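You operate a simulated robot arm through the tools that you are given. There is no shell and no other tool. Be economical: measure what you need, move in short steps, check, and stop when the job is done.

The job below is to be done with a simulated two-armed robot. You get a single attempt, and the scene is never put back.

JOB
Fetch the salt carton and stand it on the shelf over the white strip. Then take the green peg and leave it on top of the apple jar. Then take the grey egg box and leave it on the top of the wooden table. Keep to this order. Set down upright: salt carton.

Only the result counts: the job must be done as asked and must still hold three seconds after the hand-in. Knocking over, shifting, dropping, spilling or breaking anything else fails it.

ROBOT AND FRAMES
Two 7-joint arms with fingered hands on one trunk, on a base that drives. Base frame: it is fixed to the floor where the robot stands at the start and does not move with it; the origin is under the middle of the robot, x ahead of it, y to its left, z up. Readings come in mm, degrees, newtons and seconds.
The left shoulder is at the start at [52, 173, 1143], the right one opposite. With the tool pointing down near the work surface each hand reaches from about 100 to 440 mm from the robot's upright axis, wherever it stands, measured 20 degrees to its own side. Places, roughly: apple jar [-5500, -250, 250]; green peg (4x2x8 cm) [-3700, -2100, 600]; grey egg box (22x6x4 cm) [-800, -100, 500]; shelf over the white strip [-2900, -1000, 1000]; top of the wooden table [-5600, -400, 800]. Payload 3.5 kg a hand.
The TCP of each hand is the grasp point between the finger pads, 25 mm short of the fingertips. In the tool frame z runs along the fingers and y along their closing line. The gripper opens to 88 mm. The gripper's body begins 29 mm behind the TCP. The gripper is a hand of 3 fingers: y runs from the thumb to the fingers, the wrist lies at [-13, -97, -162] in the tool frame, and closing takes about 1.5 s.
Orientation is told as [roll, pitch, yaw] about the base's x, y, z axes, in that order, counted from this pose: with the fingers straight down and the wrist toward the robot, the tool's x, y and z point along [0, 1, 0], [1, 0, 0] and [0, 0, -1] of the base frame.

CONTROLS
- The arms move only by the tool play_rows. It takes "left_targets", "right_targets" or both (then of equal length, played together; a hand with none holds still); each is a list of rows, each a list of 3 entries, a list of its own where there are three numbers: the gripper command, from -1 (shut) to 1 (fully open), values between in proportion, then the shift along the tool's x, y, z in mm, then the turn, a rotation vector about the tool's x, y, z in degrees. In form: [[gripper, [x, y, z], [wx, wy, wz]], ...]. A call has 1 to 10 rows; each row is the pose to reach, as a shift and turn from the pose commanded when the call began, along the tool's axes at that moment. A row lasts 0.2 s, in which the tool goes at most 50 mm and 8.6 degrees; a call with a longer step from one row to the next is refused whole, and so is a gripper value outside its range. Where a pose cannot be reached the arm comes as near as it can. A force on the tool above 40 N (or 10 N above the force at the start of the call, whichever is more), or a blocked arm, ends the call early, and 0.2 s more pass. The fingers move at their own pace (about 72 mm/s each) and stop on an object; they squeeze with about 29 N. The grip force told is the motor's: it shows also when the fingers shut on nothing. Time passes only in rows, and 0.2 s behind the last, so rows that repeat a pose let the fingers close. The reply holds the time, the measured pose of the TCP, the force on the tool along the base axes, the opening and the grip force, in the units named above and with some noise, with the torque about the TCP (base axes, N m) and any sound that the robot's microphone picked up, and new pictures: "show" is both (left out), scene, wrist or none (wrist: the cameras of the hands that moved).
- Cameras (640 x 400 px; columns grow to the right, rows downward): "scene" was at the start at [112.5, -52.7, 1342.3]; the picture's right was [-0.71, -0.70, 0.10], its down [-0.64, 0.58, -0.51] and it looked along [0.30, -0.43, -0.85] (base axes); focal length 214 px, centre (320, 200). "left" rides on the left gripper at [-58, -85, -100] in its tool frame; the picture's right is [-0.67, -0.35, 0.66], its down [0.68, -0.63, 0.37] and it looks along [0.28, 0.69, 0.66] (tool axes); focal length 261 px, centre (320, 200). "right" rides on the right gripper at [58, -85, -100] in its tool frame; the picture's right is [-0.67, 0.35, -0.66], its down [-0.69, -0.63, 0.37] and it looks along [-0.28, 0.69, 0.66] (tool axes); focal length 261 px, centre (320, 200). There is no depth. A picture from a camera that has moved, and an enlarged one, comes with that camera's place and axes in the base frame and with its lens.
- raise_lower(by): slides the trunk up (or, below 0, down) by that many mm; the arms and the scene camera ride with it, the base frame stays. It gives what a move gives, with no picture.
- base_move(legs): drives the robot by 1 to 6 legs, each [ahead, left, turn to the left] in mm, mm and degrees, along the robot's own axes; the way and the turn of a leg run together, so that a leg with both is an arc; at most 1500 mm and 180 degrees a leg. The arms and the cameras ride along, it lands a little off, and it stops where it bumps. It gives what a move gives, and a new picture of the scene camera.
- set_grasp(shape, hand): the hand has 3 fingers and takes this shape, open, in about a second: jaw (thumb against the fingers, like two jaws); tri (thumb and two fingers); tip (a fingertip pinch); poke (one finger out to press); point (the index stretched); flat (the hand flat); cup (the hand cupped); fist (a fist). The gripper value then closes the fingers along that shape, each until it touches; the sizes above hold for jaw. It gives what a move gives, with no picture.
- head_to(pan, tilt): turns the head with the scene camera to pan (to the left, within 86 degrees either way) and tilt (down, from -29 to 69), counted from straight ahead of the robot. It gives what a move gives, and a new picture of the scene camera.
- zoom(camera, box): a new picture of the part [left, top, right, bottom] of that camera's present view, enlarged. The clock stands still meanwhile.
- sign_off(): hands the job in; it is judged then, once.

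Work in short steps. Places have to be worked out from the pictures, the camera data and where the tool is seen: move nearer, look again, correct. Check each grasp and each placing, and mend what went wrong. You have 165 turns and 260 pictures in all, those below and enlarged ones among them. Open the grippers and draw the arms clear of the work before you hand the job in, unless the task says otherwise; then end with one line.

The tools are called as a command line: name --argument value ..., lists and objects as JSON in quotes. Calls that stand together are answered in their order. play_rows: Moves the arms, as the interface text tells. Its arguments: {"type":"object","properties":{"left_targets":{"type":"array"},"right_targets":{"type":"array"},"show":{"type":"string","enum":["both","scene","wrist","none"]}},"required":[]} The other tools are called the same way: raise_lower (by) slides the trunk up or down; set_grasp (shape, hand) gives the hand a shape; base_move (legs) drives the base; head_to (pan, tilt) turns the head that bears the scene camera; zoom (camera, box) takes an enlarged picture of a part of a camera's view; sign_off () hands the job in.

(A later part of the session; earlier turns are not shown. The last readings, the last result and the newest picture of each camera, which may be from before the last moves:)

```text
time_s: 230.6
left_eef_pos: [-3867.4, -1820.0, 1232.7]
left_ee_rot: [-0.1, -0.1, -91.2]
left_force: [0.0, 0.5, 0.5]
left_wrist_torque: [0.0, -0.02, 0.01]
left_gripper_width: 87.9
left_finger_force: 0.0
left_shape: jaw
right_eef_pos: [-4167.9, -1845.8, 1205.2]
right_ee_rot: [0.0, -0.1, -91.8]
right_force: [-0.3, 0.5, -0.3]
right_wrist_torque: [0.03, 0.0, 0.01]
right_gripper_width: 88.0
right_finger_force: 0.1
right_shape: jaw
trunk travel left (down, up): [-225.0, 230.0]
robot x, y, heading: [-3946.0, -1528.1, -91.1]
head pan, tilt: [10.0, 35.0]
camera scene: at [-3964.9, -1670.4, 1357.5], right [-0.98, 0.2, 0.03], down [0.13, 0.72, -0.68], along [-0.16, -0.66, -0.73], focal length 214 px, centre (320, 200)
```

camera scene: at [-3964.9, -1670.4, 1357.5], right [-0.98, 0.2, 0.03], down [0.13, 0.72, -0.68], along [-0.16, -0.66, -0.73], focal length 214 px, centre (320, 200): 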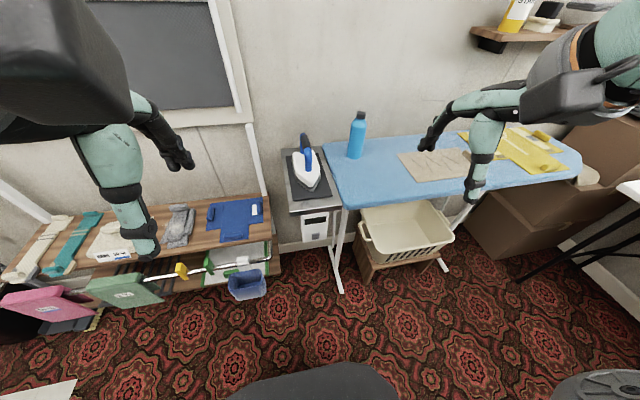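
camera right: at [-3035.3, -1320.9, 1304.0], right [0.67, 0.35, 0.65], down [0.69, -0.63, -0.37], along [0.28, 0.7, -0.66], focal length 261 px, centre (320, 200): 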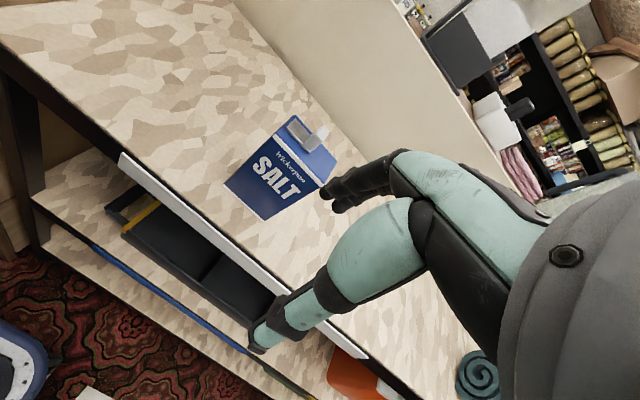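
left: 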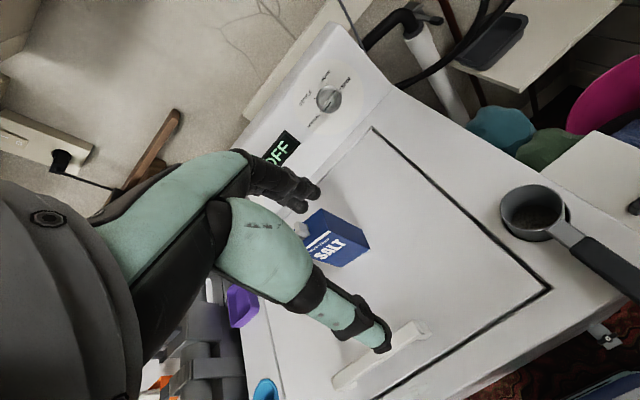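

I zoom on the pegs.

zoom --camera "scene" --box '[130, 190, 290, 310]'

head_to --pan 40 --tilt 45

zoom --camera "left" --box '[0, 0, 640, 400]'

```text
3.33 times, centred on (210, 250) of scene
camera zoom: at [-3964.9, -1670.4, 1357.5], right [-0.98, 0.2, 0.03], down [0.13, 0.72, -0.68], along [-0.16, -0.66, -0.73], focal length 715 px, centre (687, 33)
```

zoom: 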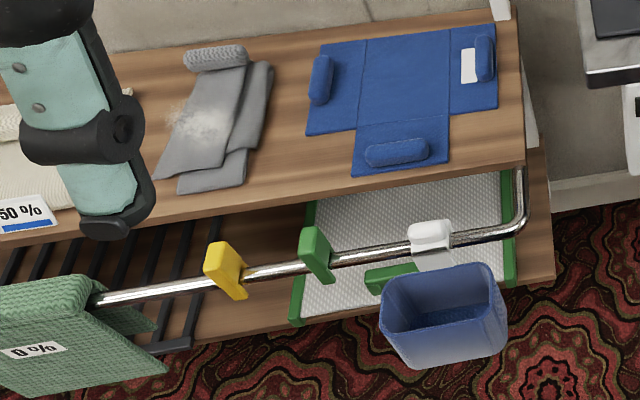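

```text
time_s: 231.6
left_eef_pos: [-3867.4, -1819.7, 1233.3]
left_ee_rot: [-0.1, -0.2, -91.5]
left_force: [1.0, -1.2, -1.1]
left_wrist_torque: [0.01, 0.01, 0.02]
left_gripper_width: 88.0
left_finger_force: 0.1
left_shape: jaw
right_eef_pos: [-4167.5, -1846.0, 1206.0]
right_ee_rot: [0.0, -0.1, -91.8]
right_force: [0.4, -1.6, 0.5]
right_wrist_torque: [-0.03, 0.02, -0.02]
right_gripper_width: 88.0
right_finger_force: 0.0
right_shape: jaw
trunk travel left (down, up): [-225.0, 230.0]
robot x, y, heading: [-3948.8, -1522.7, -91.4]
head pan, tilt: [40.0, 45.0]
camera scene: at [-3956.9, -1665.3, 1348.4], right [-0.99, 0.12, 0.01], down [0.09, 0.8, -0.59], along [-0.08, -0.58, -0.81], focal length 214 px, centre (320, 200)
```

scene: 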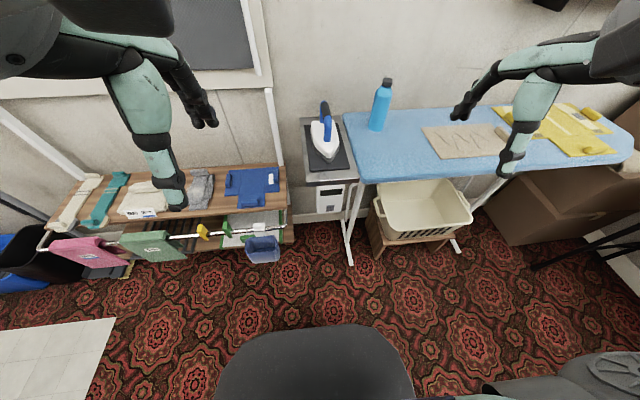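

```text
1.00 times, centred on (320, 200) of left (not enlarged: the box is as wide or as high as the picture)
camera zoom: at [-3922.9, -1733.9, 1332.0], right [-0.66, 0.36, -0.65], down [0.7, 0.61, -0.37], along [0.27, -0.7, -0.66], focal length 261 px, centre (320, 200)
```

zoom: 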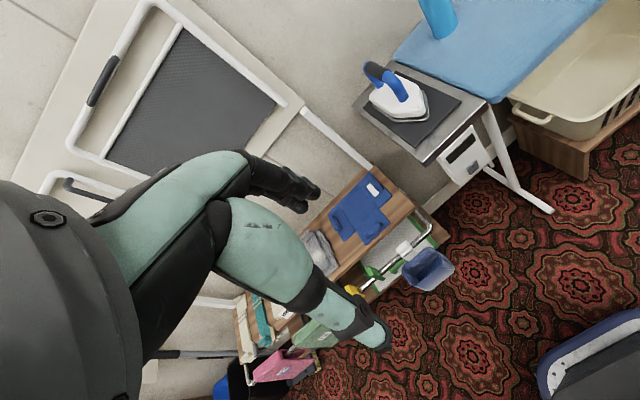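

The green peg hangs on the rail at roughly (−3615, −2140, ~530). I drive nearer so the left hand can reach it, and lower the trunk.

base_move --legs '[[170, 190, 1.2]]'

raise_lower --by -150

head_to --pan 20 --tilt 50

zoom --camera "left" --box '[0, 0, 640, 400]'

```text
time_s: 233.4
left_eef_pos: [-3676.7, -1990.5, 1233.6]
left_ee_rot: [-0.1, 0.0, -90.5]
left_force: [-0.4, 0.6, 1.0]
left_wrist_torque: [-0.02, -0.02, 0.0]
left_gripper_width: 87.8
left_finger_force: 0.0
left_shape: jaw
right_eef_pos: [-3976.2, -2018.9, 1204.5]
right_ee_rot: [0.1, -0.2, -90.9]
right_force: [0.3, -1.0, -0.2]
right_wrist_torque: [-0.03, -0.03, 0.03]
right_gripper_width: 87.8
right_finger_force: 0.1
right_shape: jaw
trunk travel left (down, up): [-225.0, 230.0]
robot x, y, heading: [-3756.9, -1695.5, -90.5]
head pan, tilt: [40.0, 45.0]
camera scene: at [-3764.2, -1835.1, 1347.0], right [-1.0, 0.06, 0.01], down [0.05, 0.82, -0.57], along [-0.04, -0.57, -0.82], focal length 214 px, centre (320, 200)
```

scene: 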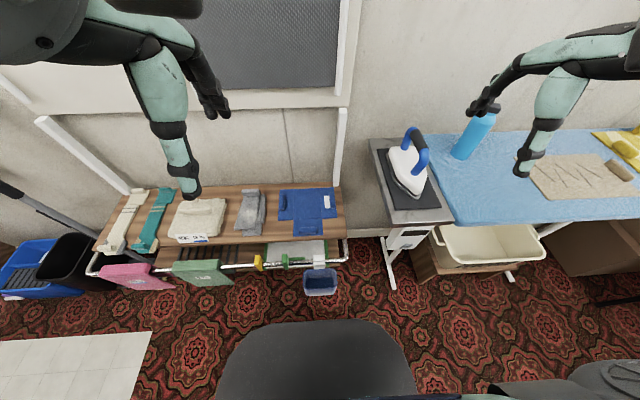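

```text
time_s: 234.2
left_eef_pos: [-3673.3, -2001.6, 1178.3]
left_ee_rot: [0.3, 1.2, -90.0]
left_force: [2.9, -3.9, -4.7]
left_wrist_torque: [-0.08, 0.03, -0.11]
left_gripper_width: 87.9
left_finger_force: 0.2
left_shape: jaw
right_eef_pos: [-3974.5, -2028.9, 1152.1]
right_ee_rot: [0.0, 0.6, -90.9]
right_force: [-0.2, -0.2, 0.4]
right_wrist_torque: [0.03, -0.02, -0.01]
right_gripper_width: 88.0
right_finger_force: 0.0
right_shape: jaw
trunk travel left (down, up): [-178.0, 276.0]
robot x, y, heading: [-3756.5, -1697.1, -90.4]
head pan, tilt: [40.0, 45.0]
stopped: the force on the tool passed its limit at 80 N (the readings are from after the stop); the commanded pose is now the measured one
```

```text
time_s: 235.0
left_eef_pos: [-3673.5, -1995.4, 1180.9]
left_ee_rot: [0.4, 0.9, -90.0]
left_force: [0.1, -0.2, 0.1]
left_wrist_torque: [0.03, -0.04, 0.02]
left_gripper_width: 87.8
left_finger_force: 0.1
left_shape: jaw
right_eef_pos: [-3975.8, -2023.1, 1153.9]
right_ee_rot: [0.0, 0.3, -90.9]
right_force: [0.5, -0.5, 0.0]
right_wrist_torque: [0.0, -0.02, 0.0]
right_gripper_width: 87.6
right_finger_force: 0.1
right_shape: jaw
trunk travel left (down, up): [-178.0, 276.0]
robot x, y, heading: [-3760.1, -1692.7, -90.8]
head pan, tilt: [20.0, 50.0]
camera scene: at [-3733.1, -1857.6, 1286.6], right [-0.94, -0.33, -0.07], down [-0.26, 0.84, -0.49], along [0.22, -0.44, -0.87], focal length 214 px, centre (320, 200)
```

scene: 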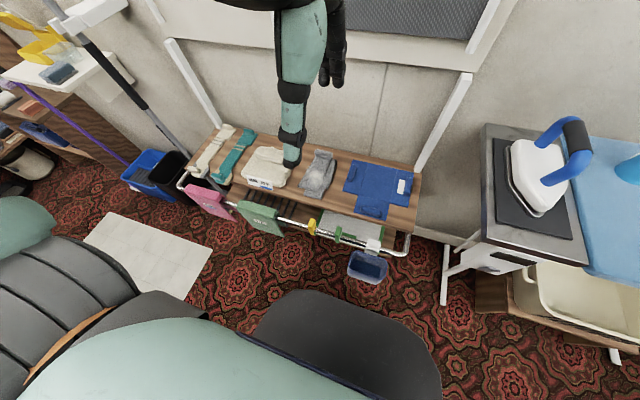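

```text
1.00 times, centred on (320, 200) of left (not enlarged: the box is as wide or as high as the picture)
camera zoom: at [-3731.3, -1912.9, 1280.2], right [-0.67, 0.36, -0.65], down [0.69, 0.64, -0.35], along [0.29, -0.68, -0.67], focal length 261 px, centre (320, 200)
```

zoom: 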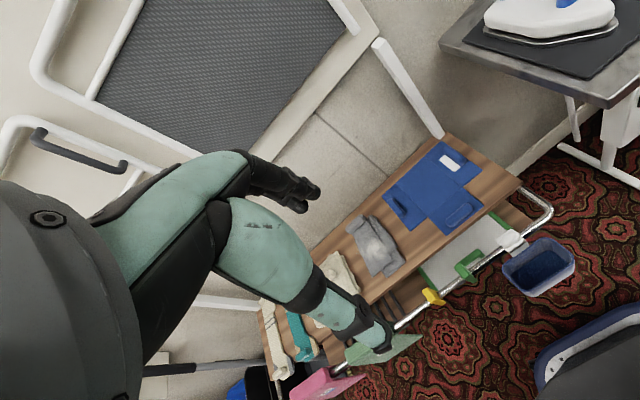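

The left hand felt 80 N while lowering. I look at its surroundings to see what it met.

head_to --pan 25 --tilt 15

head_to --pan 80 --tilt 20

```text
time_s: 236.0
left_eef_pos: [-3673.6, -1997.3, 1181.1]
left_ee_rot: [0.2, 0.9, -89.7]
left_force: [0.1, 0.3, 1.0]
left_wrist_torque: [0.03, -0.01, 0.0]
left_gripper_width: 87.8
left_finger_force: 0.1
left_shape: jaw
right_eef_pos: [-3976.1, -2024.8, 1154.8]
right_ee_rot: [0.0, 0.4, -91.0]
right_force: [0.5, -1.0, 0.2]
right_wrist_torque: [0.06, 0.0, 0.0]
right_gripper_width: 87.8
right_finger_force: 0.1
right_shape: jaw
trunk travel left (down, up): [-178.0, 276.0]
robot x, y, heading: [-3761.0, -1694.1, -90.7]
head pan, tilt: [25.0, 15.0]
camera scene: at [-3726.8, -1864.4, 1295.8], right [-0.92, -0.38, -0.08], down [-0.26, 0.76, -0.6], along [0.28, -0.53, -0.8], focal length 214 px, centre (320, 200)
```

scene: 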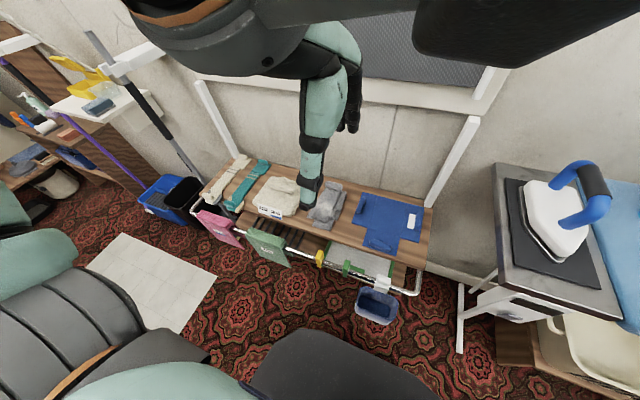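

```text
time_s: 237.3
left_eef_pos: [-3671.2, -1996.8, 1180.1]
left_ee_rot: [0.6, 1.0, -89.9]
left_force: [84.5, -46.4, -43.7]
left_wrist_torque: [1.11, 6.75, -5.16]
left_gripper_width: 87.7
left_finger_force: 0.1
left_shape: jaw
right_eef_pos: [-3975.5, -2023.3, 1156.1]
right_ee_rot: [0.1, 0.3, -90.9]
right_force: [1.3, 0.6, 0.1]
right_wrist_torque: [0.0, 0.01, -0.01]
right_gripper_width: 87.9
right_finger_force: 0.1
right_shape: jaw
trunk travel left (down, up): [-178.0, 276.0]
robot x, y, heading: [-3763.4, -1700.1, -90.7]
head pan, tilt: [80.0, 20.0]
camera scene: at [-3686.7, -1853.4, 1332.9], right [-0.63, -0.76, -0.16], down [-0.27, 0.41, -0.87], along [0.73, -0.51, -0.46], focal length 214 px, centre (320, 200)
```

scene: 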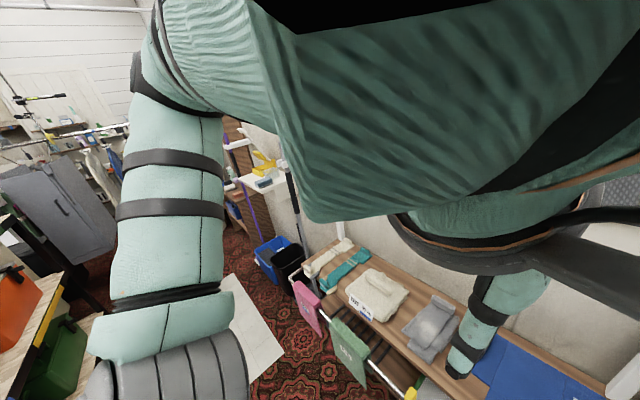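

The head itself was bumping the left wrist — nothing in the scene. I move the left hand down and away from the head (peg now estimated at ≈(−3672, −2110, 584)).

play_rows --left_targets '[[1, [0, 20, 20], [0, 0, 0]], [1, [0, 40, 50], [0, 0, 0]], [1, [0, 50, 90], [0, 0, 0]], [1, [0, 50, 130], [0, 0, 0]], [1, [0, 50, 170], [0, 0, 0]], [1, [0, 50, 210], [0, 0, 0]]]' --show "none"

head_to --pan 10 --tilt 45

raise_lower --by -178

```text
time_s: 238.7
left_eef_pos: [-3685.9, -2062.8, 988.0]
left_ee_rot: [0.6, 1.2, -89.8]
left_force: [0.2, 0.2, 0.6]
left_wrist_torque: [-0.02, 0.02, 0.0]
left_gripper_width: 88.1
left_finger_force: 0.0
left_shape: jaw
left hand out of reach, approached as far as the arm can: row 4, 5, 6
right_eef_pos: [-3978.8, -2024.6, 1154.1]
right_ee_rot: [0.2, 0.6, -90.9]
right_force: [-0.3, 0.7, -1.7]
right_wrist_torque: [-0.01, -0.01, 0.0]
right_gripper_width: 87.7
right_finger_force: 0.0
right_shape: jaw
trunk travel left (down, up): [-178.0, 276.0]
robot x, y, heading: [-3760.9, -1697.1, -90.2]
head pan, tilt: [80.0, 20.0]
```

```text
time_s: 240.1
left_eef_pos: [-3683.2, -2062.6, 988.1]
left_ee_rot: [0.4, 1.0, -89.8]
left_force: [-0.8, 0.1, 0.1]
left_wrist_torque: [0.01, 0.02, -0.05]
left_gripper_width: 88.2
left_finger_force: 0.0
left_shape: jaw
right_eef_pos: [-3974.3, -2023.2, 1153.4]
right_ee_rot: [0.0, 0.4, -90.8]
right_force: [-0.6, 0.0, 0.4]
right_wrist_torque: [-0.02, 0.03, -0.02]
right_gripper_width: 87.8
right_finger_force: 0.2
right_shape: jaw
trunk travel left (down, up): [-178.0, 276.0]
robot x, y, heading: [-3760.0, -1694.1, -90.5]
head pan, tilt: [10.0, 45.0]
camera scene: at [-3745.3, -1867.1, 1291.8], right [-0.99, -0.16, -0.03], down [-0.12, 0.82, -0.55], along [0.12, -0.54, -0.83], focal length 214 px, centre (320, 200)
```

scene: 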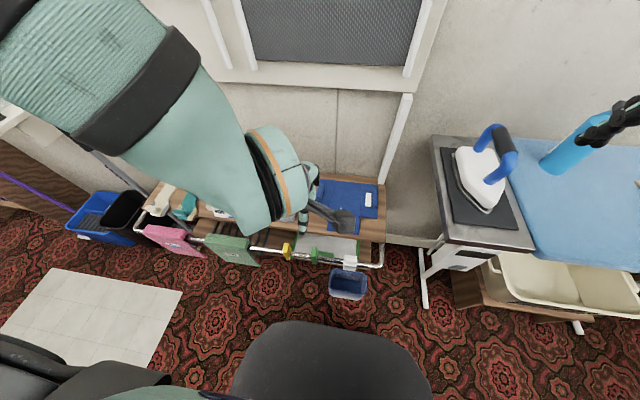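

```text
time_s: 242.1
left_eef_pos: [-3684.7, -2100.0, 669.3]
left_ee_rot: [0.5, 20.1, -89.9]
left_force: [0.0, -0.3, 0.3]
left_wrist_torque: [0.04, 0.02, 0.0]
left_gripper_width: 87.9
left_finger_force: 0.0
left_shape: jaw
right_eef_pos: [-3976.5, -2058.8, 938.1]
right_ee_rot: [0.0, 6.4, -91.0]
right_force: [-0.1, 0.0, -0.2]
right_wrist_torque: [-0.02, 0.0, 0.02]
right_gripper_width: 88.0
right_finger_force: 0.1
right_shape: jaw
trunk travel left (down, up): [0.0, 454.0]
robot x, y, heading: [-3758.9, -1694.4, -90.6]
head pan, tilt: [10.0, 45.0]
```

The hands pitched while lowering (left 20°, right 6°). I check what happened.

head_to --pan 0 --tilt 45

zoom --camera "left" --box '[0, 0, 640, 400]'

zoom --camera "right" --box '[0, 0, 640, 400]'

```text
time_s: 242.8
left_eef_pos: [-3684.8, -2100.3, 669.1]
left_ee_rot: [0.4, 20.1, -89.9]
left_force: [0.7, 0.5, 1.3]
left_wrist_torque: [-0.03, -0.01, -0.02]
left_gripper_width: 87.7
left_finger_force: 0.1
left_shape: jaw
right_eef_pos: [-3976.2, -2060.6, 937.6]
right_ee_rot: [-0.1, 6.5, -91.0]
right_force: [-0.2, 0.2, 0.4]
right_wrist_torque: [-0.01, 0.01, 0.04]
right_gripper_width: 88.1
right_finger_force: 0.2
right_shape: jaw
trunk travel left (down, up): [0.0, 454.0]
robot x, y, heading: [-3758.9, -1696.3, -90.7]
head pan, tilt: [0.0, 45.0]
camera scene: at [-3760.8, -2017.1, 1019.7], right [-1.0, 0.01, 0.0], down [0.01, 0.97, -0.24], along [0.0, -0.24, -0.97], focal length 214 px, centre (320, 200)
```

scene: 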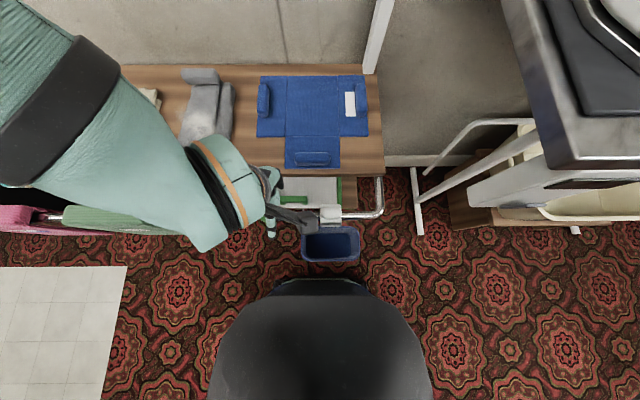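

```text
1.00 times, centred on (320, 200) of left (not enlarged: the box is as wide or as high as the picture)
camera zoom: at [-3743.6, -2055.3, 789.9], right [-0.66, 0.55, -0.5], down [0.69, 0.72, -0.12], along [0.29, -0.42, -0.86], focal length 261 px, centre (320, 200)
```

zoom: 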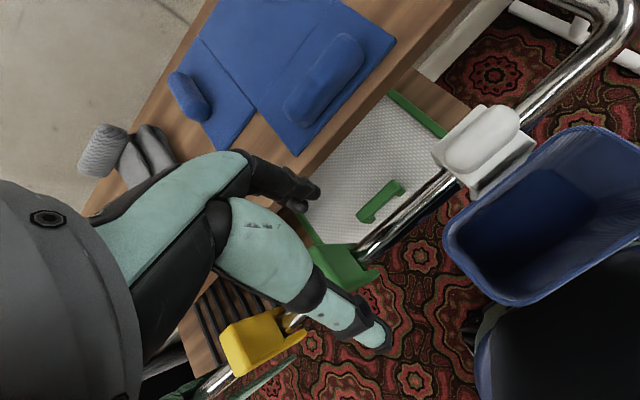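

```text
1.00 times, centred on (320, 200) of right (not enlarged: the box is as wide or as high as the picture)
camera zoom: at [-3916.4, -1988.6, 1045.3], right [-0.68, -0.41, 0.61], down [-0.67, 0.68, -0.29], along [-0.3, -0.61, -0.73], focal length 261 px, centre (320, 200)
```

zoom: 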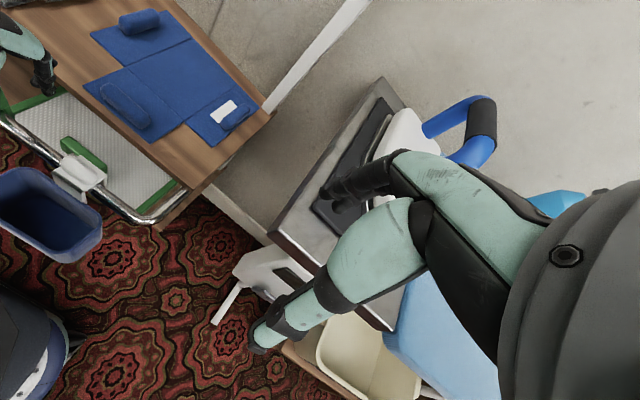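

Lowering makes the torso lean forward, carrying the hands ahead. Right hand is near the iron: I raise it up and back first, and zoom in on the peg under the left hand.

play_rows --right_targets '[[1, [0, 0, -30], [0, 0, 0]], [1, [0, 0, -60], [0, 0, 0]], [1, [0, -30, -80], [0, 0, 0]], [1, [0, -60, -90], [0, 0, 0]]]' --show "none"

zoom --camera "left" --box '[180, 150, 500, 390]'

zoom --camera "scene" --box '[200, 130, 400, 280]'

```text
time_s: 243.8
left_eef_pos: [-3684.9, -2100.9, 668.3]
left_ee_rot: [0.5, 20.1, -89.9]
left_force: [0.1, 0.7, -0.2]
left_wrist_torque: [0.05, 0.0, 0.01]
left_gripper_width: 88.0
left_finger_force: 0.2
left_shape: jaw
right_eef_pos: [-3963.5, -2083.8, 981.5]
right_ee_rot: [-0.2, 6.5, -91.0]
right_force: [-0.6, 0.6, -0.6]
right_wrist_torque: [0.02, 0.04, -0.01]
right_gripper_width: 88.0
right_finger_force: 0.0
right_shape: jaw
right hand out of reach, approached as far as the arm can: row 1, 2, 3, 4
trunk travel left (down, up): [0.0, 454.0]
robot x, y, heading: [-3758.9, -1694.0, -90.4]
head pan, tilt: [0.0, 45.0]
```

```text
1.67 times, centred on (340, 270) of left
camera zoom: at [-3743.0, -2055.5, 789.9], right [-0.67, 0.55, -0.5], down [0.69, 0.72, -0.12], along [0.29, -0.42, -0.86], focal length 434 px, centre (287, 83)
```

zoom: 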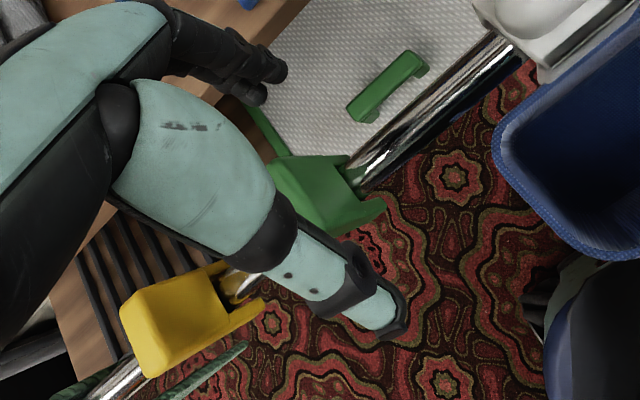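

```text
2.67 times, centred on (300, 205) of scene
camera zoom: at [-3760.0, -2017.3, 1019.7], right [-1.0, 0.01, 0.0], down [0.01, 0.97, -0.24], along [0.0, -0.24, -0.97], focal length 572 px, centre (373, 187)
```

zoom: 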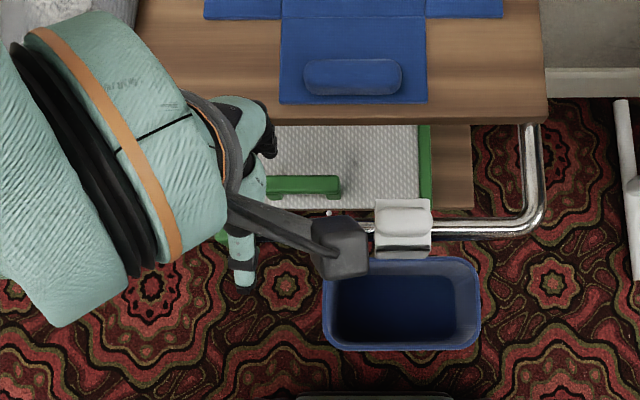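

The green peg is clipped on the rail at ≈(−3648, −2098, top ≈ 590). I straighten the left tool and shift over it, staying high.

play_rows --left_targets '[[1, [12, 0, 0], [-7, 0, 0]], [1, [24, 0, 0], [-14, 0, 0]], [1, [36, 0, 0], [-20, 0, 0]], [1, [36, 0, 0], [-20, 0, 0]]]'

```text
time_s: 244.8
left_eef_pos: [-3688.2, -2151.3, 656.5]
left_ee_rot: [0.6, 0.0, -90.1]
left_force: [-0.8, 0.2, 0.2]
left_wrist_torque: [-0.02, -0.01, -0.02]
left_gripper_width: 88.0
left_finger_force: 0.2
left_shape: jaw
left hand out of reach, approached as far as the arm can: row 1, 2, 3, 4
right_eef_pos: [-3964.7, -2082.1, 981.6]
right_ee_rot: [-0.1, 6.4, -91.0]
right_force: [0.1, 0.4, 0.5]
right_wrist_torque: [0.02, 0.01, -0.03]
right_gripper_width: 88.2
right_finger_force: 0.0
right_shape: jaw
trunk travel left (down, up): [0.0, 454.0]
robot x, y, heading: [-3757.8, -1696.8, -90.7]
head pan, tilt: [0.0, 45.0]
camera scene: at [-3761.3, -2016.3, 1020.1], right [-1.0, 0.01, 0.0], down [0.01, 0.97, -0.25], along [0.0, -0.25, -0.97], focal length 214 px, centre (320, 200)
camera left: at [-3746.1, -2067.4, 754.8], right [-0.66, 0.35, -0.66], down [0.69, 0.63, -0.36], along [0.29, -0.69, -0.66], focal length 261 px, centre (320, 200)
```

scene: 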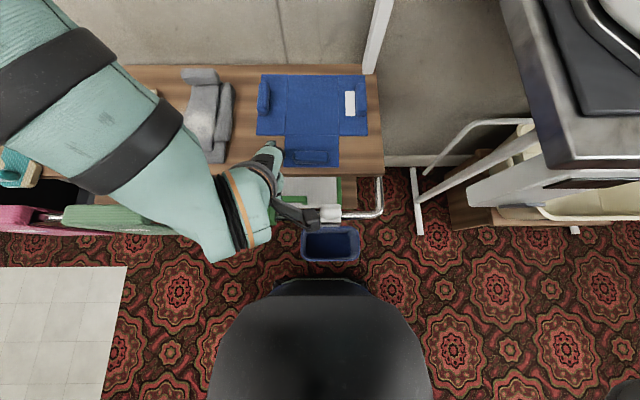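
left: 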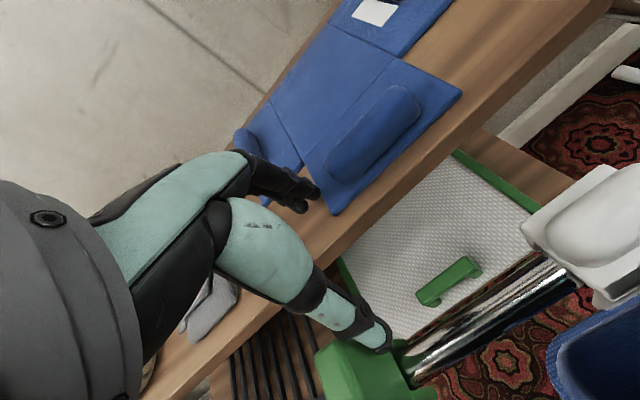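

The arm is too folded here. I raise the trunk 80 mm for clearance, then back the base away.

raise_lower --by 80

base_move --legs '[[-130, 20, 0]]'

zoom --camera "left" --box '[0, 0, 640, 400]'

```text
time_s: 245.9
left_eef_pos: [-3687.3, -2152.5, 732.9]
left_ee_rot: [0.5, 0.2, -90.1]
left_force: [-0.3, 0.6, -0.4]
left_wrist_torque: [0.04, 0.0, 0.0]
left_gripper_width: 87.8
left_finger_force: 0.0
left_shape: jaw
right_eef_pos: [-3961.7, -2090.9, 1061.3]
right_ee_rot: [-0.1, 6.5, -90.9]
right_force: [0.8, -0.3, -0.5]
right_wrist_torque: [-0.01, 0.05, 0.01]
right_gripper_width: 87.8
right_finger_force: 0.1
right_shape: jaw
trunk travel left (down, up): [-80.0, 374.0]
robot x, y, heading: [-3760.1, -1698.2, -90.8]
head pan, tilt: [0.0, 45.0]
```

```text
time_s: 247.2
left_eef_pos: [-3667.1, -2022.2, 734.9]
left_ee_rot: [0.5, 0.2, -90.2]
left_force: [-0.2, 0.4, 1.0]
left_wrist_torque: [0.01, -0.01, 0.04]
left_gripper_width: 87.9
left_finger_force: 0.0
left_shape: jaw
right_eef_pos: [-3942.1, -1958.7, 1061.9]
right_ee_rot: [-0.1, 6.5, -91.2]
right_force: [-0.5, 0.4, 0.4]
right_wrist_torque: [-0.01, 0.0, -0.01]
right_gripper_width: 87.8
right_finger_force: 0.1
right_shape: jaw
trunk travel left (down, up): [-80.0, 374.0]
robot x, y, heading: [-3739.3, -1566.7, -90.6]
head pan, tilt: [0.0, 45.0]
camera scene: at [-3739.0, -1815.3, 1152.4], right [-1.0, 0.01, 0.0], down [0.01, 0.91, -0.41], along [0.0, -0.41, -0.91], focal length 214 px, centre (320, 200)
```

scene: 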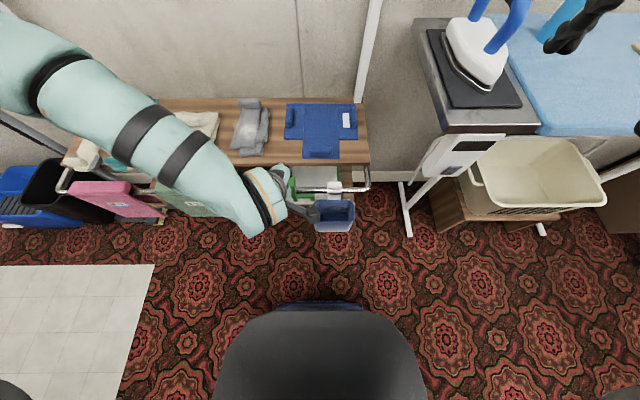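

```text
1.00 times, centred on (320, 200) of left (not enlarged: the box is as wide or as high as the picture)
camera zoom: at [-3724.8, -1938.0, 832.4], right [-0.66, 0.35, -0.66], down [0.69, 0.63, -0.36], along [0.29, -0.69, -0.66], focal length 261 px, centre (320, 200)
```

zoom: 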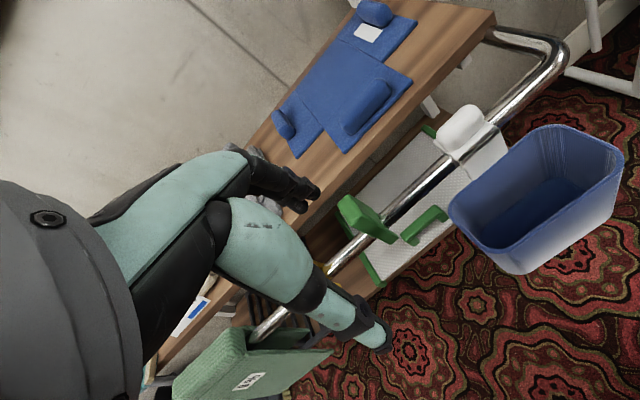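

I zoom on the peg from both cameras to fix its position and shape.

zoom --camera "left" --box '[300, 160, 460, 290]'

zoom --camera "scene" --box '[250, 140, 390, 240]'

```text
3.08 times, centred on (380, 225) of left
camera zoom: at [-3724.8, -1938.0, 832.4], right [-0.66, 0.35, -0.66], down [0.69, 0.63, -0.36], along [0.29, -0.69, -0.66], focal length 802 px, centre (135, 123)
```

zoom: 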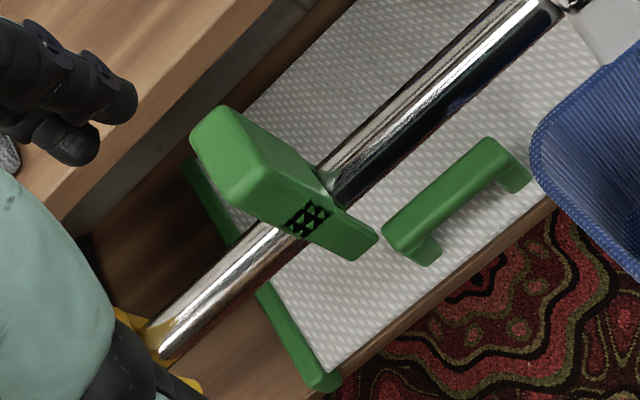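

```text
4.00 times, centred on (320, 190) of scene
camera zoom: at [-3739.0, -1815.3, 1152.4], right [-1.0, 0.01, 0.0], down [0.01, 0.91, -0.41], along [0.0, -0.41, -0.91], focal length 858 px, centre (320, 240)
```

zoom: 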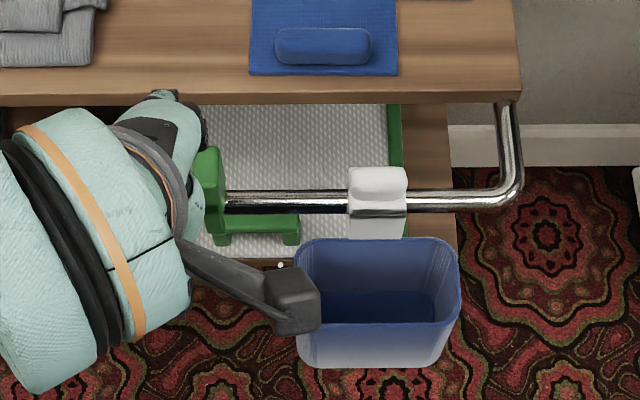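

Peg top ≈ (−3669, −2080, 664), 20 mm along the rail and 40 mm across; rail about z 625, board edge is clear behind (y −2188, z 600). I move over it at height and check.

play_rows --left_targets '[[0.7, [-1, 30, 0], [0, 0, 0]], [0.7, [-2, 59, 0], [0, 0, 0]], [0.7, [-2, 59, 15], [0, 0, 0]], [0.7, [-2, 59, 30], [0, 0, 0]], [0.7, [-2, 59, 30], [0, 0, 0]]]'

zoom --camera "left" --box '[200, 150, 480, 390]'

```text
time_s: 248.4
left_eef_pos: [-3669.7, -2080.6, 704.6]
left_ee_rot: [0.4, 0.2, -90.2]
left_force: [0.5, -0.1, 0.2]
left_wrist_torque: [-0.01, 0.01, -0.02]
left_gripper_width: 74.9
left_finger_force: 0.0
left_shape: jaw
right_eef_pos: [-3941.6, -1958.6, 1061.9]
right_ee_rot: [0.0, 6.5, -91.1]
right_force: [-0.3, 0.3, 0.0]
right_wrist_torque: [-0.02, 0.02, 0.01]
right_gripper_width: 87.7
right_finger_force: 0.0
right_shape: jaw
trunk travel left (down, up): [-80.0, 374.0]
robot x, y, heading: [-3737.0, -1567.1, -90.5]
head pan, tilt: [0.0, 45.0]
camera scene: at [-3739.3, -1815.5, 1152.5], right [-1.0, 0.01, 0.0], down [0.01, 0.91, -0.41], along [0.0, -0.41, -0.91], focal length 214 px, centre (320, 200)
camera left: at [-3727.0, -1996.4, 802.6], right [-0.66, 0.35, -0.66], down [0.69, 0.63, -0.36], along [0.29, -0.69, -0.66], focal length 261 px, centre (320, 200)
```

scene: 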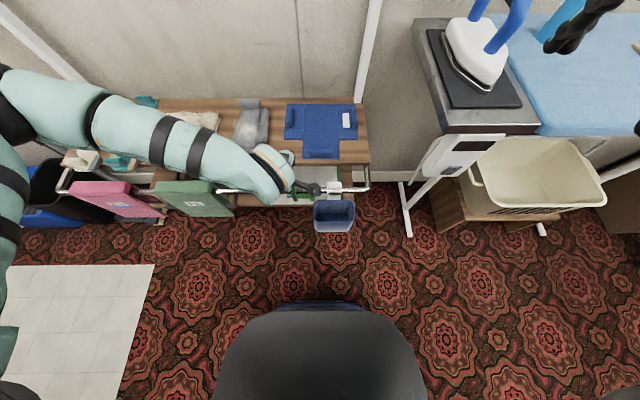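
left: 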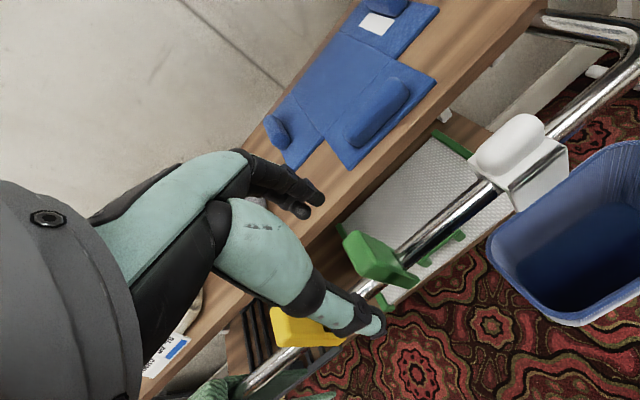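

```text
1.67 times, centred on (340, 270) of left
camera zoom: at [-3727.0, -1996.4, 802.6], right [-0.66, 0.35, -0.66], down [0.69, 0.63, -0.36], along [0.29, -0.69, -0.66], focal length 434 px, centre (287, 83)
```

zoom: 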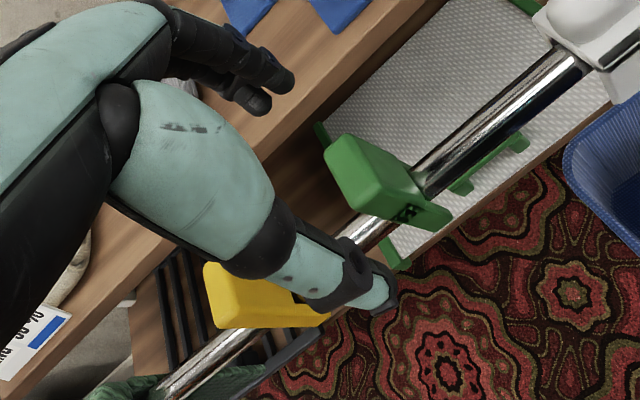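

Refined: peg top ≈ (−3665, −2088, 652). I descend to TCP z≈636 with that correction, checking the force.

play_rows --left_targets '[[0.7, [5, 7, 15], [0, 0, 0]], [0.7, [5, 7, 30], [0, 0, 0]], [0.7, [5, 7, 45], [0, 0, 0]], [0.7, [5, 7, 45], [0, 0, 0]]]'

zoom --camera "left" --box '[200, 150, 480, 390]'

```text
time_s: 249.4
left_eef_pos: [-3663.4, -2088.4, 658.8]
left_ee_rot: [0.5, 0.1, -90.2]
left_force: [-0.3, -0.9, -0.4]
left_wrist_torque: [-0.01, 0.0, -0.08]
left_gripper_width: 74.9
left_finger_force: 0.1
left_shape: jaw
right_eef_pos: [-3940.7, -1958.1, 1062.2]
right_ee_rot: [0.0, 6.5, -91.0]
right_force: [0.1, -0.2, 0.2]
right_wrist_torque: [-0.01, 0.0, 0.0]
right_gripper_width: 87.8
right_finger_force: 0.1
right_shape: jaw
trunk travel left (down, up): [-80.0, 374.0]
robot x, y, heading: [-3736.5, -1563.6, -90.8]
head pan, tilt: [0.0, 45.0]
camera scene: at [-3739.3, -1815.6, 1152.5], right [-1.0, 0.01, 0.0], down [0.01, 0.91, -0.41], along [0.0, -0.41, -0.91], focal length 214 px, centre (320, 200)
camera left: at [-3721.1, -2004.2, 757.4], right [-0.66, 0.35, -0.66], down [0.69, 0.63, -0.36], along [0.29, -0.69, -0.66], focal length 261 px, centre (320, 200)
```

scene: 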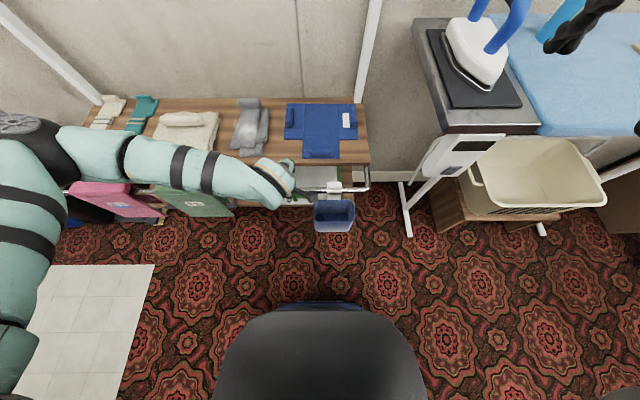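
left: 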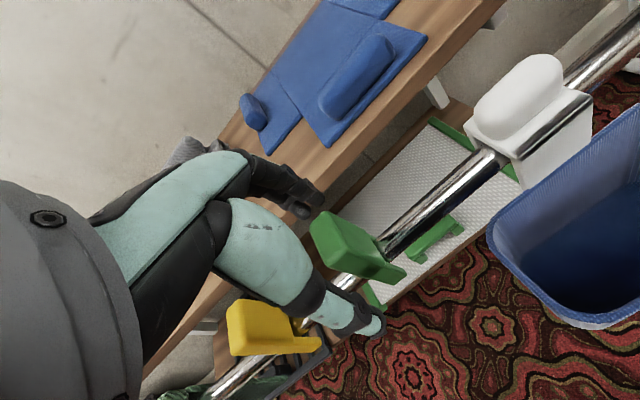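

```text
1.67 times, centred on (340, 270) of left
camera zoom: at [-3721.1, -2004.2, 757.4], right [-0.66, 0.35, -0.66], down [0.69, 0.63, -0.36], along [0.29, -0.69, -0.66], focal length 434 px, centre (287, 83)
```

zoom: 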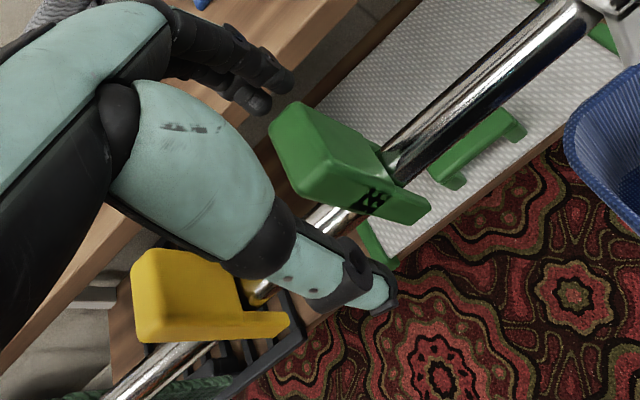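

The TCP projects onto the peg's top face: aligned. I descend 22 mm more and close.

play_rows --left_targets '[[0.7, [-2, 0, 12], [0, 0, 0]], [0.7, [-2, 0, 23], [0, 0, 0]], [0.7, [-2, 0, 23], [0, 0, 0]], [0, [-2, 0, 23], [0, 0, 0]], [-0.6, [-2, 0, 23], [0, 0, 0]], [-1, [-2, 0, 23], [0, 0, 0]], [-1, [-2, 0, 23], [0, 0, 0]], [-1, [-2, 0, 23], [0, 0, 0]], [-1, [-2, 0, 23], [0, 0, 0]]]'

```text
time_s: 251.4
left_eef_pos: [-3664.3, -2088.3, 635.8]
left_ee_rot: [0.5, 0.1, -90.2]
left_force: [0.0, 2.4, -0.1]
left_wrist_torque: [0.05, 0.02, 0.04]
left_gripper_width: 22.9
left_finger_force: 28.2
left_shape: jaw
right_eef_pos: [-3941.8, -1958.2, 1061.6]
right_ee_rot: [-0.1, 6.4, -91.1]
right_force: [-0.7, 0.6, -0.2]
right_wrist_torque: [0.01, -0.01, 0.0]
right_gripper_width: 87.9
right_finger_force: 0.1
right_shape: jaw
trunk travel left (down, up): [-80.0, 374.0]
robot x, y, heading: [-3734.7, -1566.7, -90.5]
head pan, tilt: [0.0, 45.0]
camera scene: at [-3739.1, -1815.4, 1152.4], right [-1.0, 0.01, 0.0], down [0.01, 0.91, -0.41], along [0.0, -0.41, -0.91], focal length 214 px, centre (320, 200)
camera left: at [-3722.4, -2004.4, 734.5], right [-0.66, 0.35, -0.66], down [0.69, 0.63, -0.36], along [0.29, -0.69, -0.66], focal length 261 px, centre (320, 200)
```

scene: 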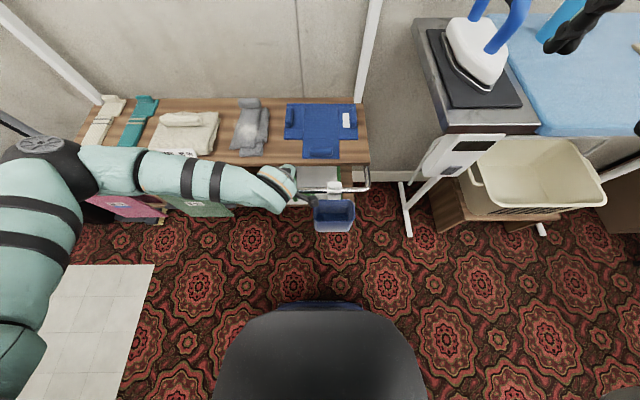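
left: 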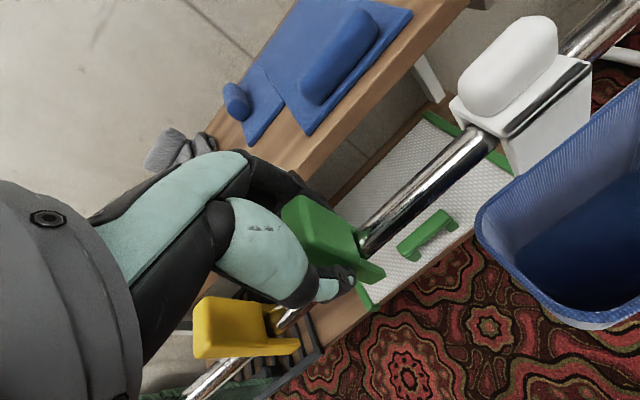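

It grips at 22.9 mm, 28 N. I lift slowly and see whether the peg follows.

play_rows --left_targets '[[-1, [0, 0, -8], [0, 0, 0]], [-1, [0, 0, -20], [0, 0, 0]], [-1, [0, 0, -40], [0, 0, 0]], [-1, [0, 0, -60], [0, 0, 0]], [-1, [0, 0, -60], [0, 0, 0]]]'

zoom --camera "left" --box '[200, 150, 480, 390]'

```text
time_s: 252.6
left_eef_pos: [-3664.0, -2090.5, 698.6]
left_ee_rot: [0.5, 0.1, -90.2]
left_force: [-0.4, 0.1, 0.3]
left_wrist_torque: [0.03, 0.0, -0.01]
left_gripper_width: 22.6
left_finger_force: 28.6
left_shape: jaw
right_eef_pos: [-3942.4, -1958.6, 1062.3]
right_ee_rot: [-0.1, 6.6, -91.1]
right_force: [0.4, 0.1, -0.2]
right_wrist_torque: [0.0, 0.03, -0.02]
right_gripper_width: 87.8
right_finger_force: 0.1
right_shape: jaw
trunk travel left (down, up): [-80.0, 374.0]
robot x, y, heading: [-3736.6, -1568.2, -90.6]
head pan, tilt: [0.0, 45.0]
camera scene: at [-3739.1, -1815.9, 1152.3], right [-1.0, 0.01, 0.0], down [0.01, 0.91, -0.41], along [0.0, -0.41, -0.91], focal length 214 px, centre (320, 200)
camera left: at [-3722.3, -2004.8, 796.5], right [-0.66, 0.35, -0.66], down [0.69, 0.63, -0.36], along [0.29, -0.69, -0.66], focal length 261 px, centre (320, 200)
```

scene: 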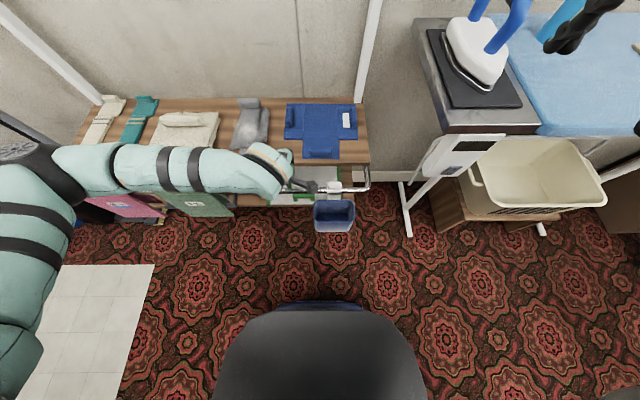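
left: 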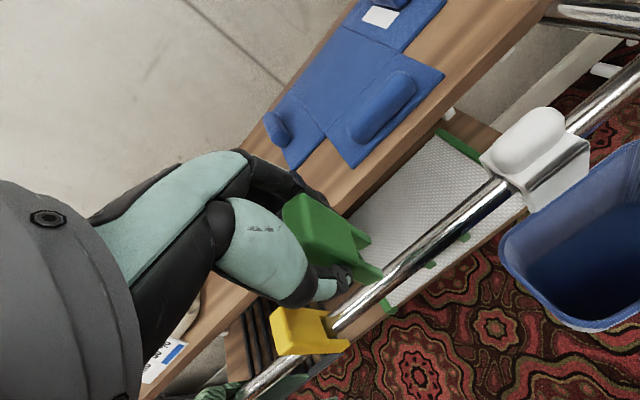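

```text
1.67 times, centred on (340, 270) of left
camera zoom: at [-3722.3, -2004.8, 796.5], right [-0.66, 0.35, -0.66], down [0.69, 0.63, -0.36], along [0.29, -0.69, -0.66], focal length 434 px, centre (287, 83)
```

zoom: 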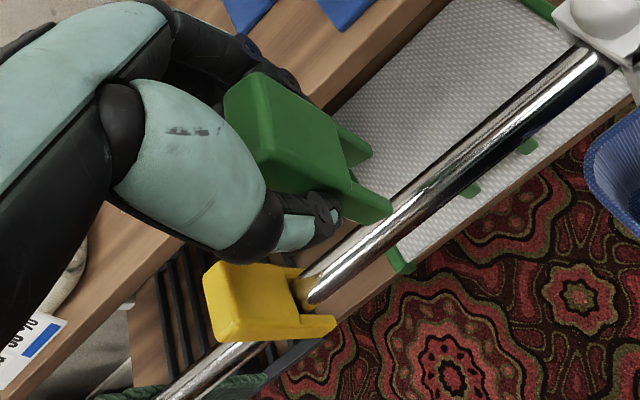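

The peg is off the rail and held. I raise the trunk for clearance, then move diagonally away and north toward the table.

raise_lower --by 150

base_move --legs '[[-150, -450, 0], [-100, -350, 0], [-1000, 0, 0]]'

head_to --pan -60 --tilt 35

```text
time_s: 254.4
left_eef_pos: [-3666.0, -2089.5, 845.6]
left_ee_rot: [0.5, 0.1, -90.2]
left_force: [-0.3, -0.6, 0.3]
left_wrist_torque: [-0.03, -0.01, -0.03]
left_gripper_width: 22.7
left_finger_force: 29.4
left_shape: jaw
right_eef_pos: [-3941.7, -1958.4, 1212.3]
right_ee_rot: [0.1, 6.5, -91.0]
right_force: [-0.6, 0.1, 0.3]
right_wrist_torque: [-0.01, 0.02, 0.0]
right_gripper_width: 87.8
right_finger_force: 0.1
right_shape: jaw
trunk travel left (down, up): [-230.0, 224.0]
robot x, y, heading: [-3735.9, -1565.9, -90.6]
head pan, tilt: [0.0, 45.0]
```

```text
time_s: 264.1
left_eef_pos: [-4447.0, -800.5, 846.9]
left_ee_rot: [0.5, 0.2, -90.4]
left_force: [-0.3, -0.3, 0.1]
left_wrist_torque: [-0.01, 0.0, 0.01]
left_gripper_width: 22.8
left_finger_force: 29.4
left_shape: jaw
right_eef_pos: [-4720.3, -667.2, 1211.8]
right_ee_rot: [-0.2, 6.5, -91.3]
right_force: [-0.3, -0.3, -1.3]
right_wrist_torque: [0.0, 0.02, 0.01]
right_gripper_width: 88.0
right_finger_force: 0.1
right_shape: jaw
trunk travel left (down, up): [-230.0, 224.0]
robot x, y, heading: [-4516.6, -282.5, -91.1]
head pan, tilt: [0.0, 45.0]
camera scene: at [-4516.4, -416.5, 1355.7], right [-1.0, 0.01, 0.0], down [0.01, 0.8, -0.61], along [-0.01, -0.61, -0.8], focal length 214 px, centre (320, 200)
```

scene: 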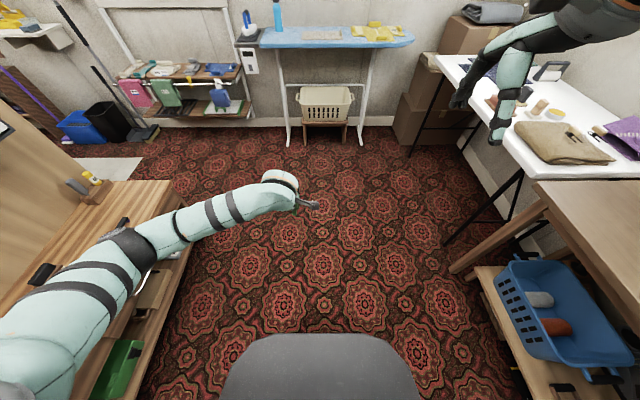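

```text
time_s: 265.4
left_eef_pos: [-4445.2, -800.5, 845.2]
left_ee_rot: [0.5, 0.2, -90.3]
left_force: [0.5, 0.3, -0.1]
left_wrist_torque: [-0.02, 0.01, 0.02]
left_gripper_width: 22.5
left_finger_force: 29.0
left_shape: jaw
right_eef_pos: [-4722.0, -668.1, 1212.2]
right_ee_rot: [-0.1, 6.4, -91.3]
right_force: [-0.5, -1.0, 0.5]
right_wrist_torque: [0.01, 0.02, -0.01]
right_gripper_width: 88.0
right_finger_force: 0.1
right_shape: jaw
trunk travel left (down, up): [-230.0, 224.0]
robot x, y, heading: [-4511.1, -279.4, -90.8]
head pan, tilt: [-60.0, 35.0]
camera scene: at [-4592.1, -380.3, 1375.4], right [-0.49, 0.87, 0.12], down [0.5, 0.39, -0.77], along [-0.71, -0.32, -0.62], focal length 214 px, centre (320, 200)
```

scene: 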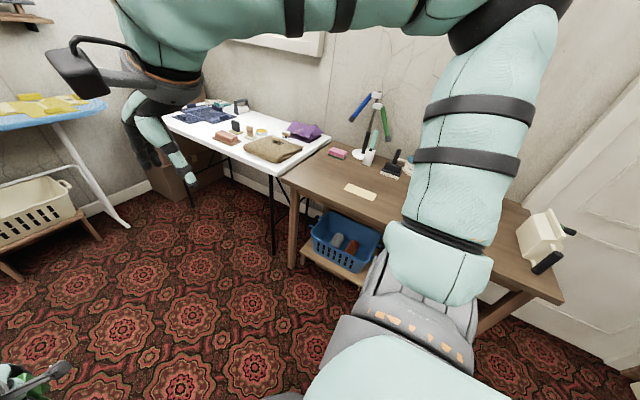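

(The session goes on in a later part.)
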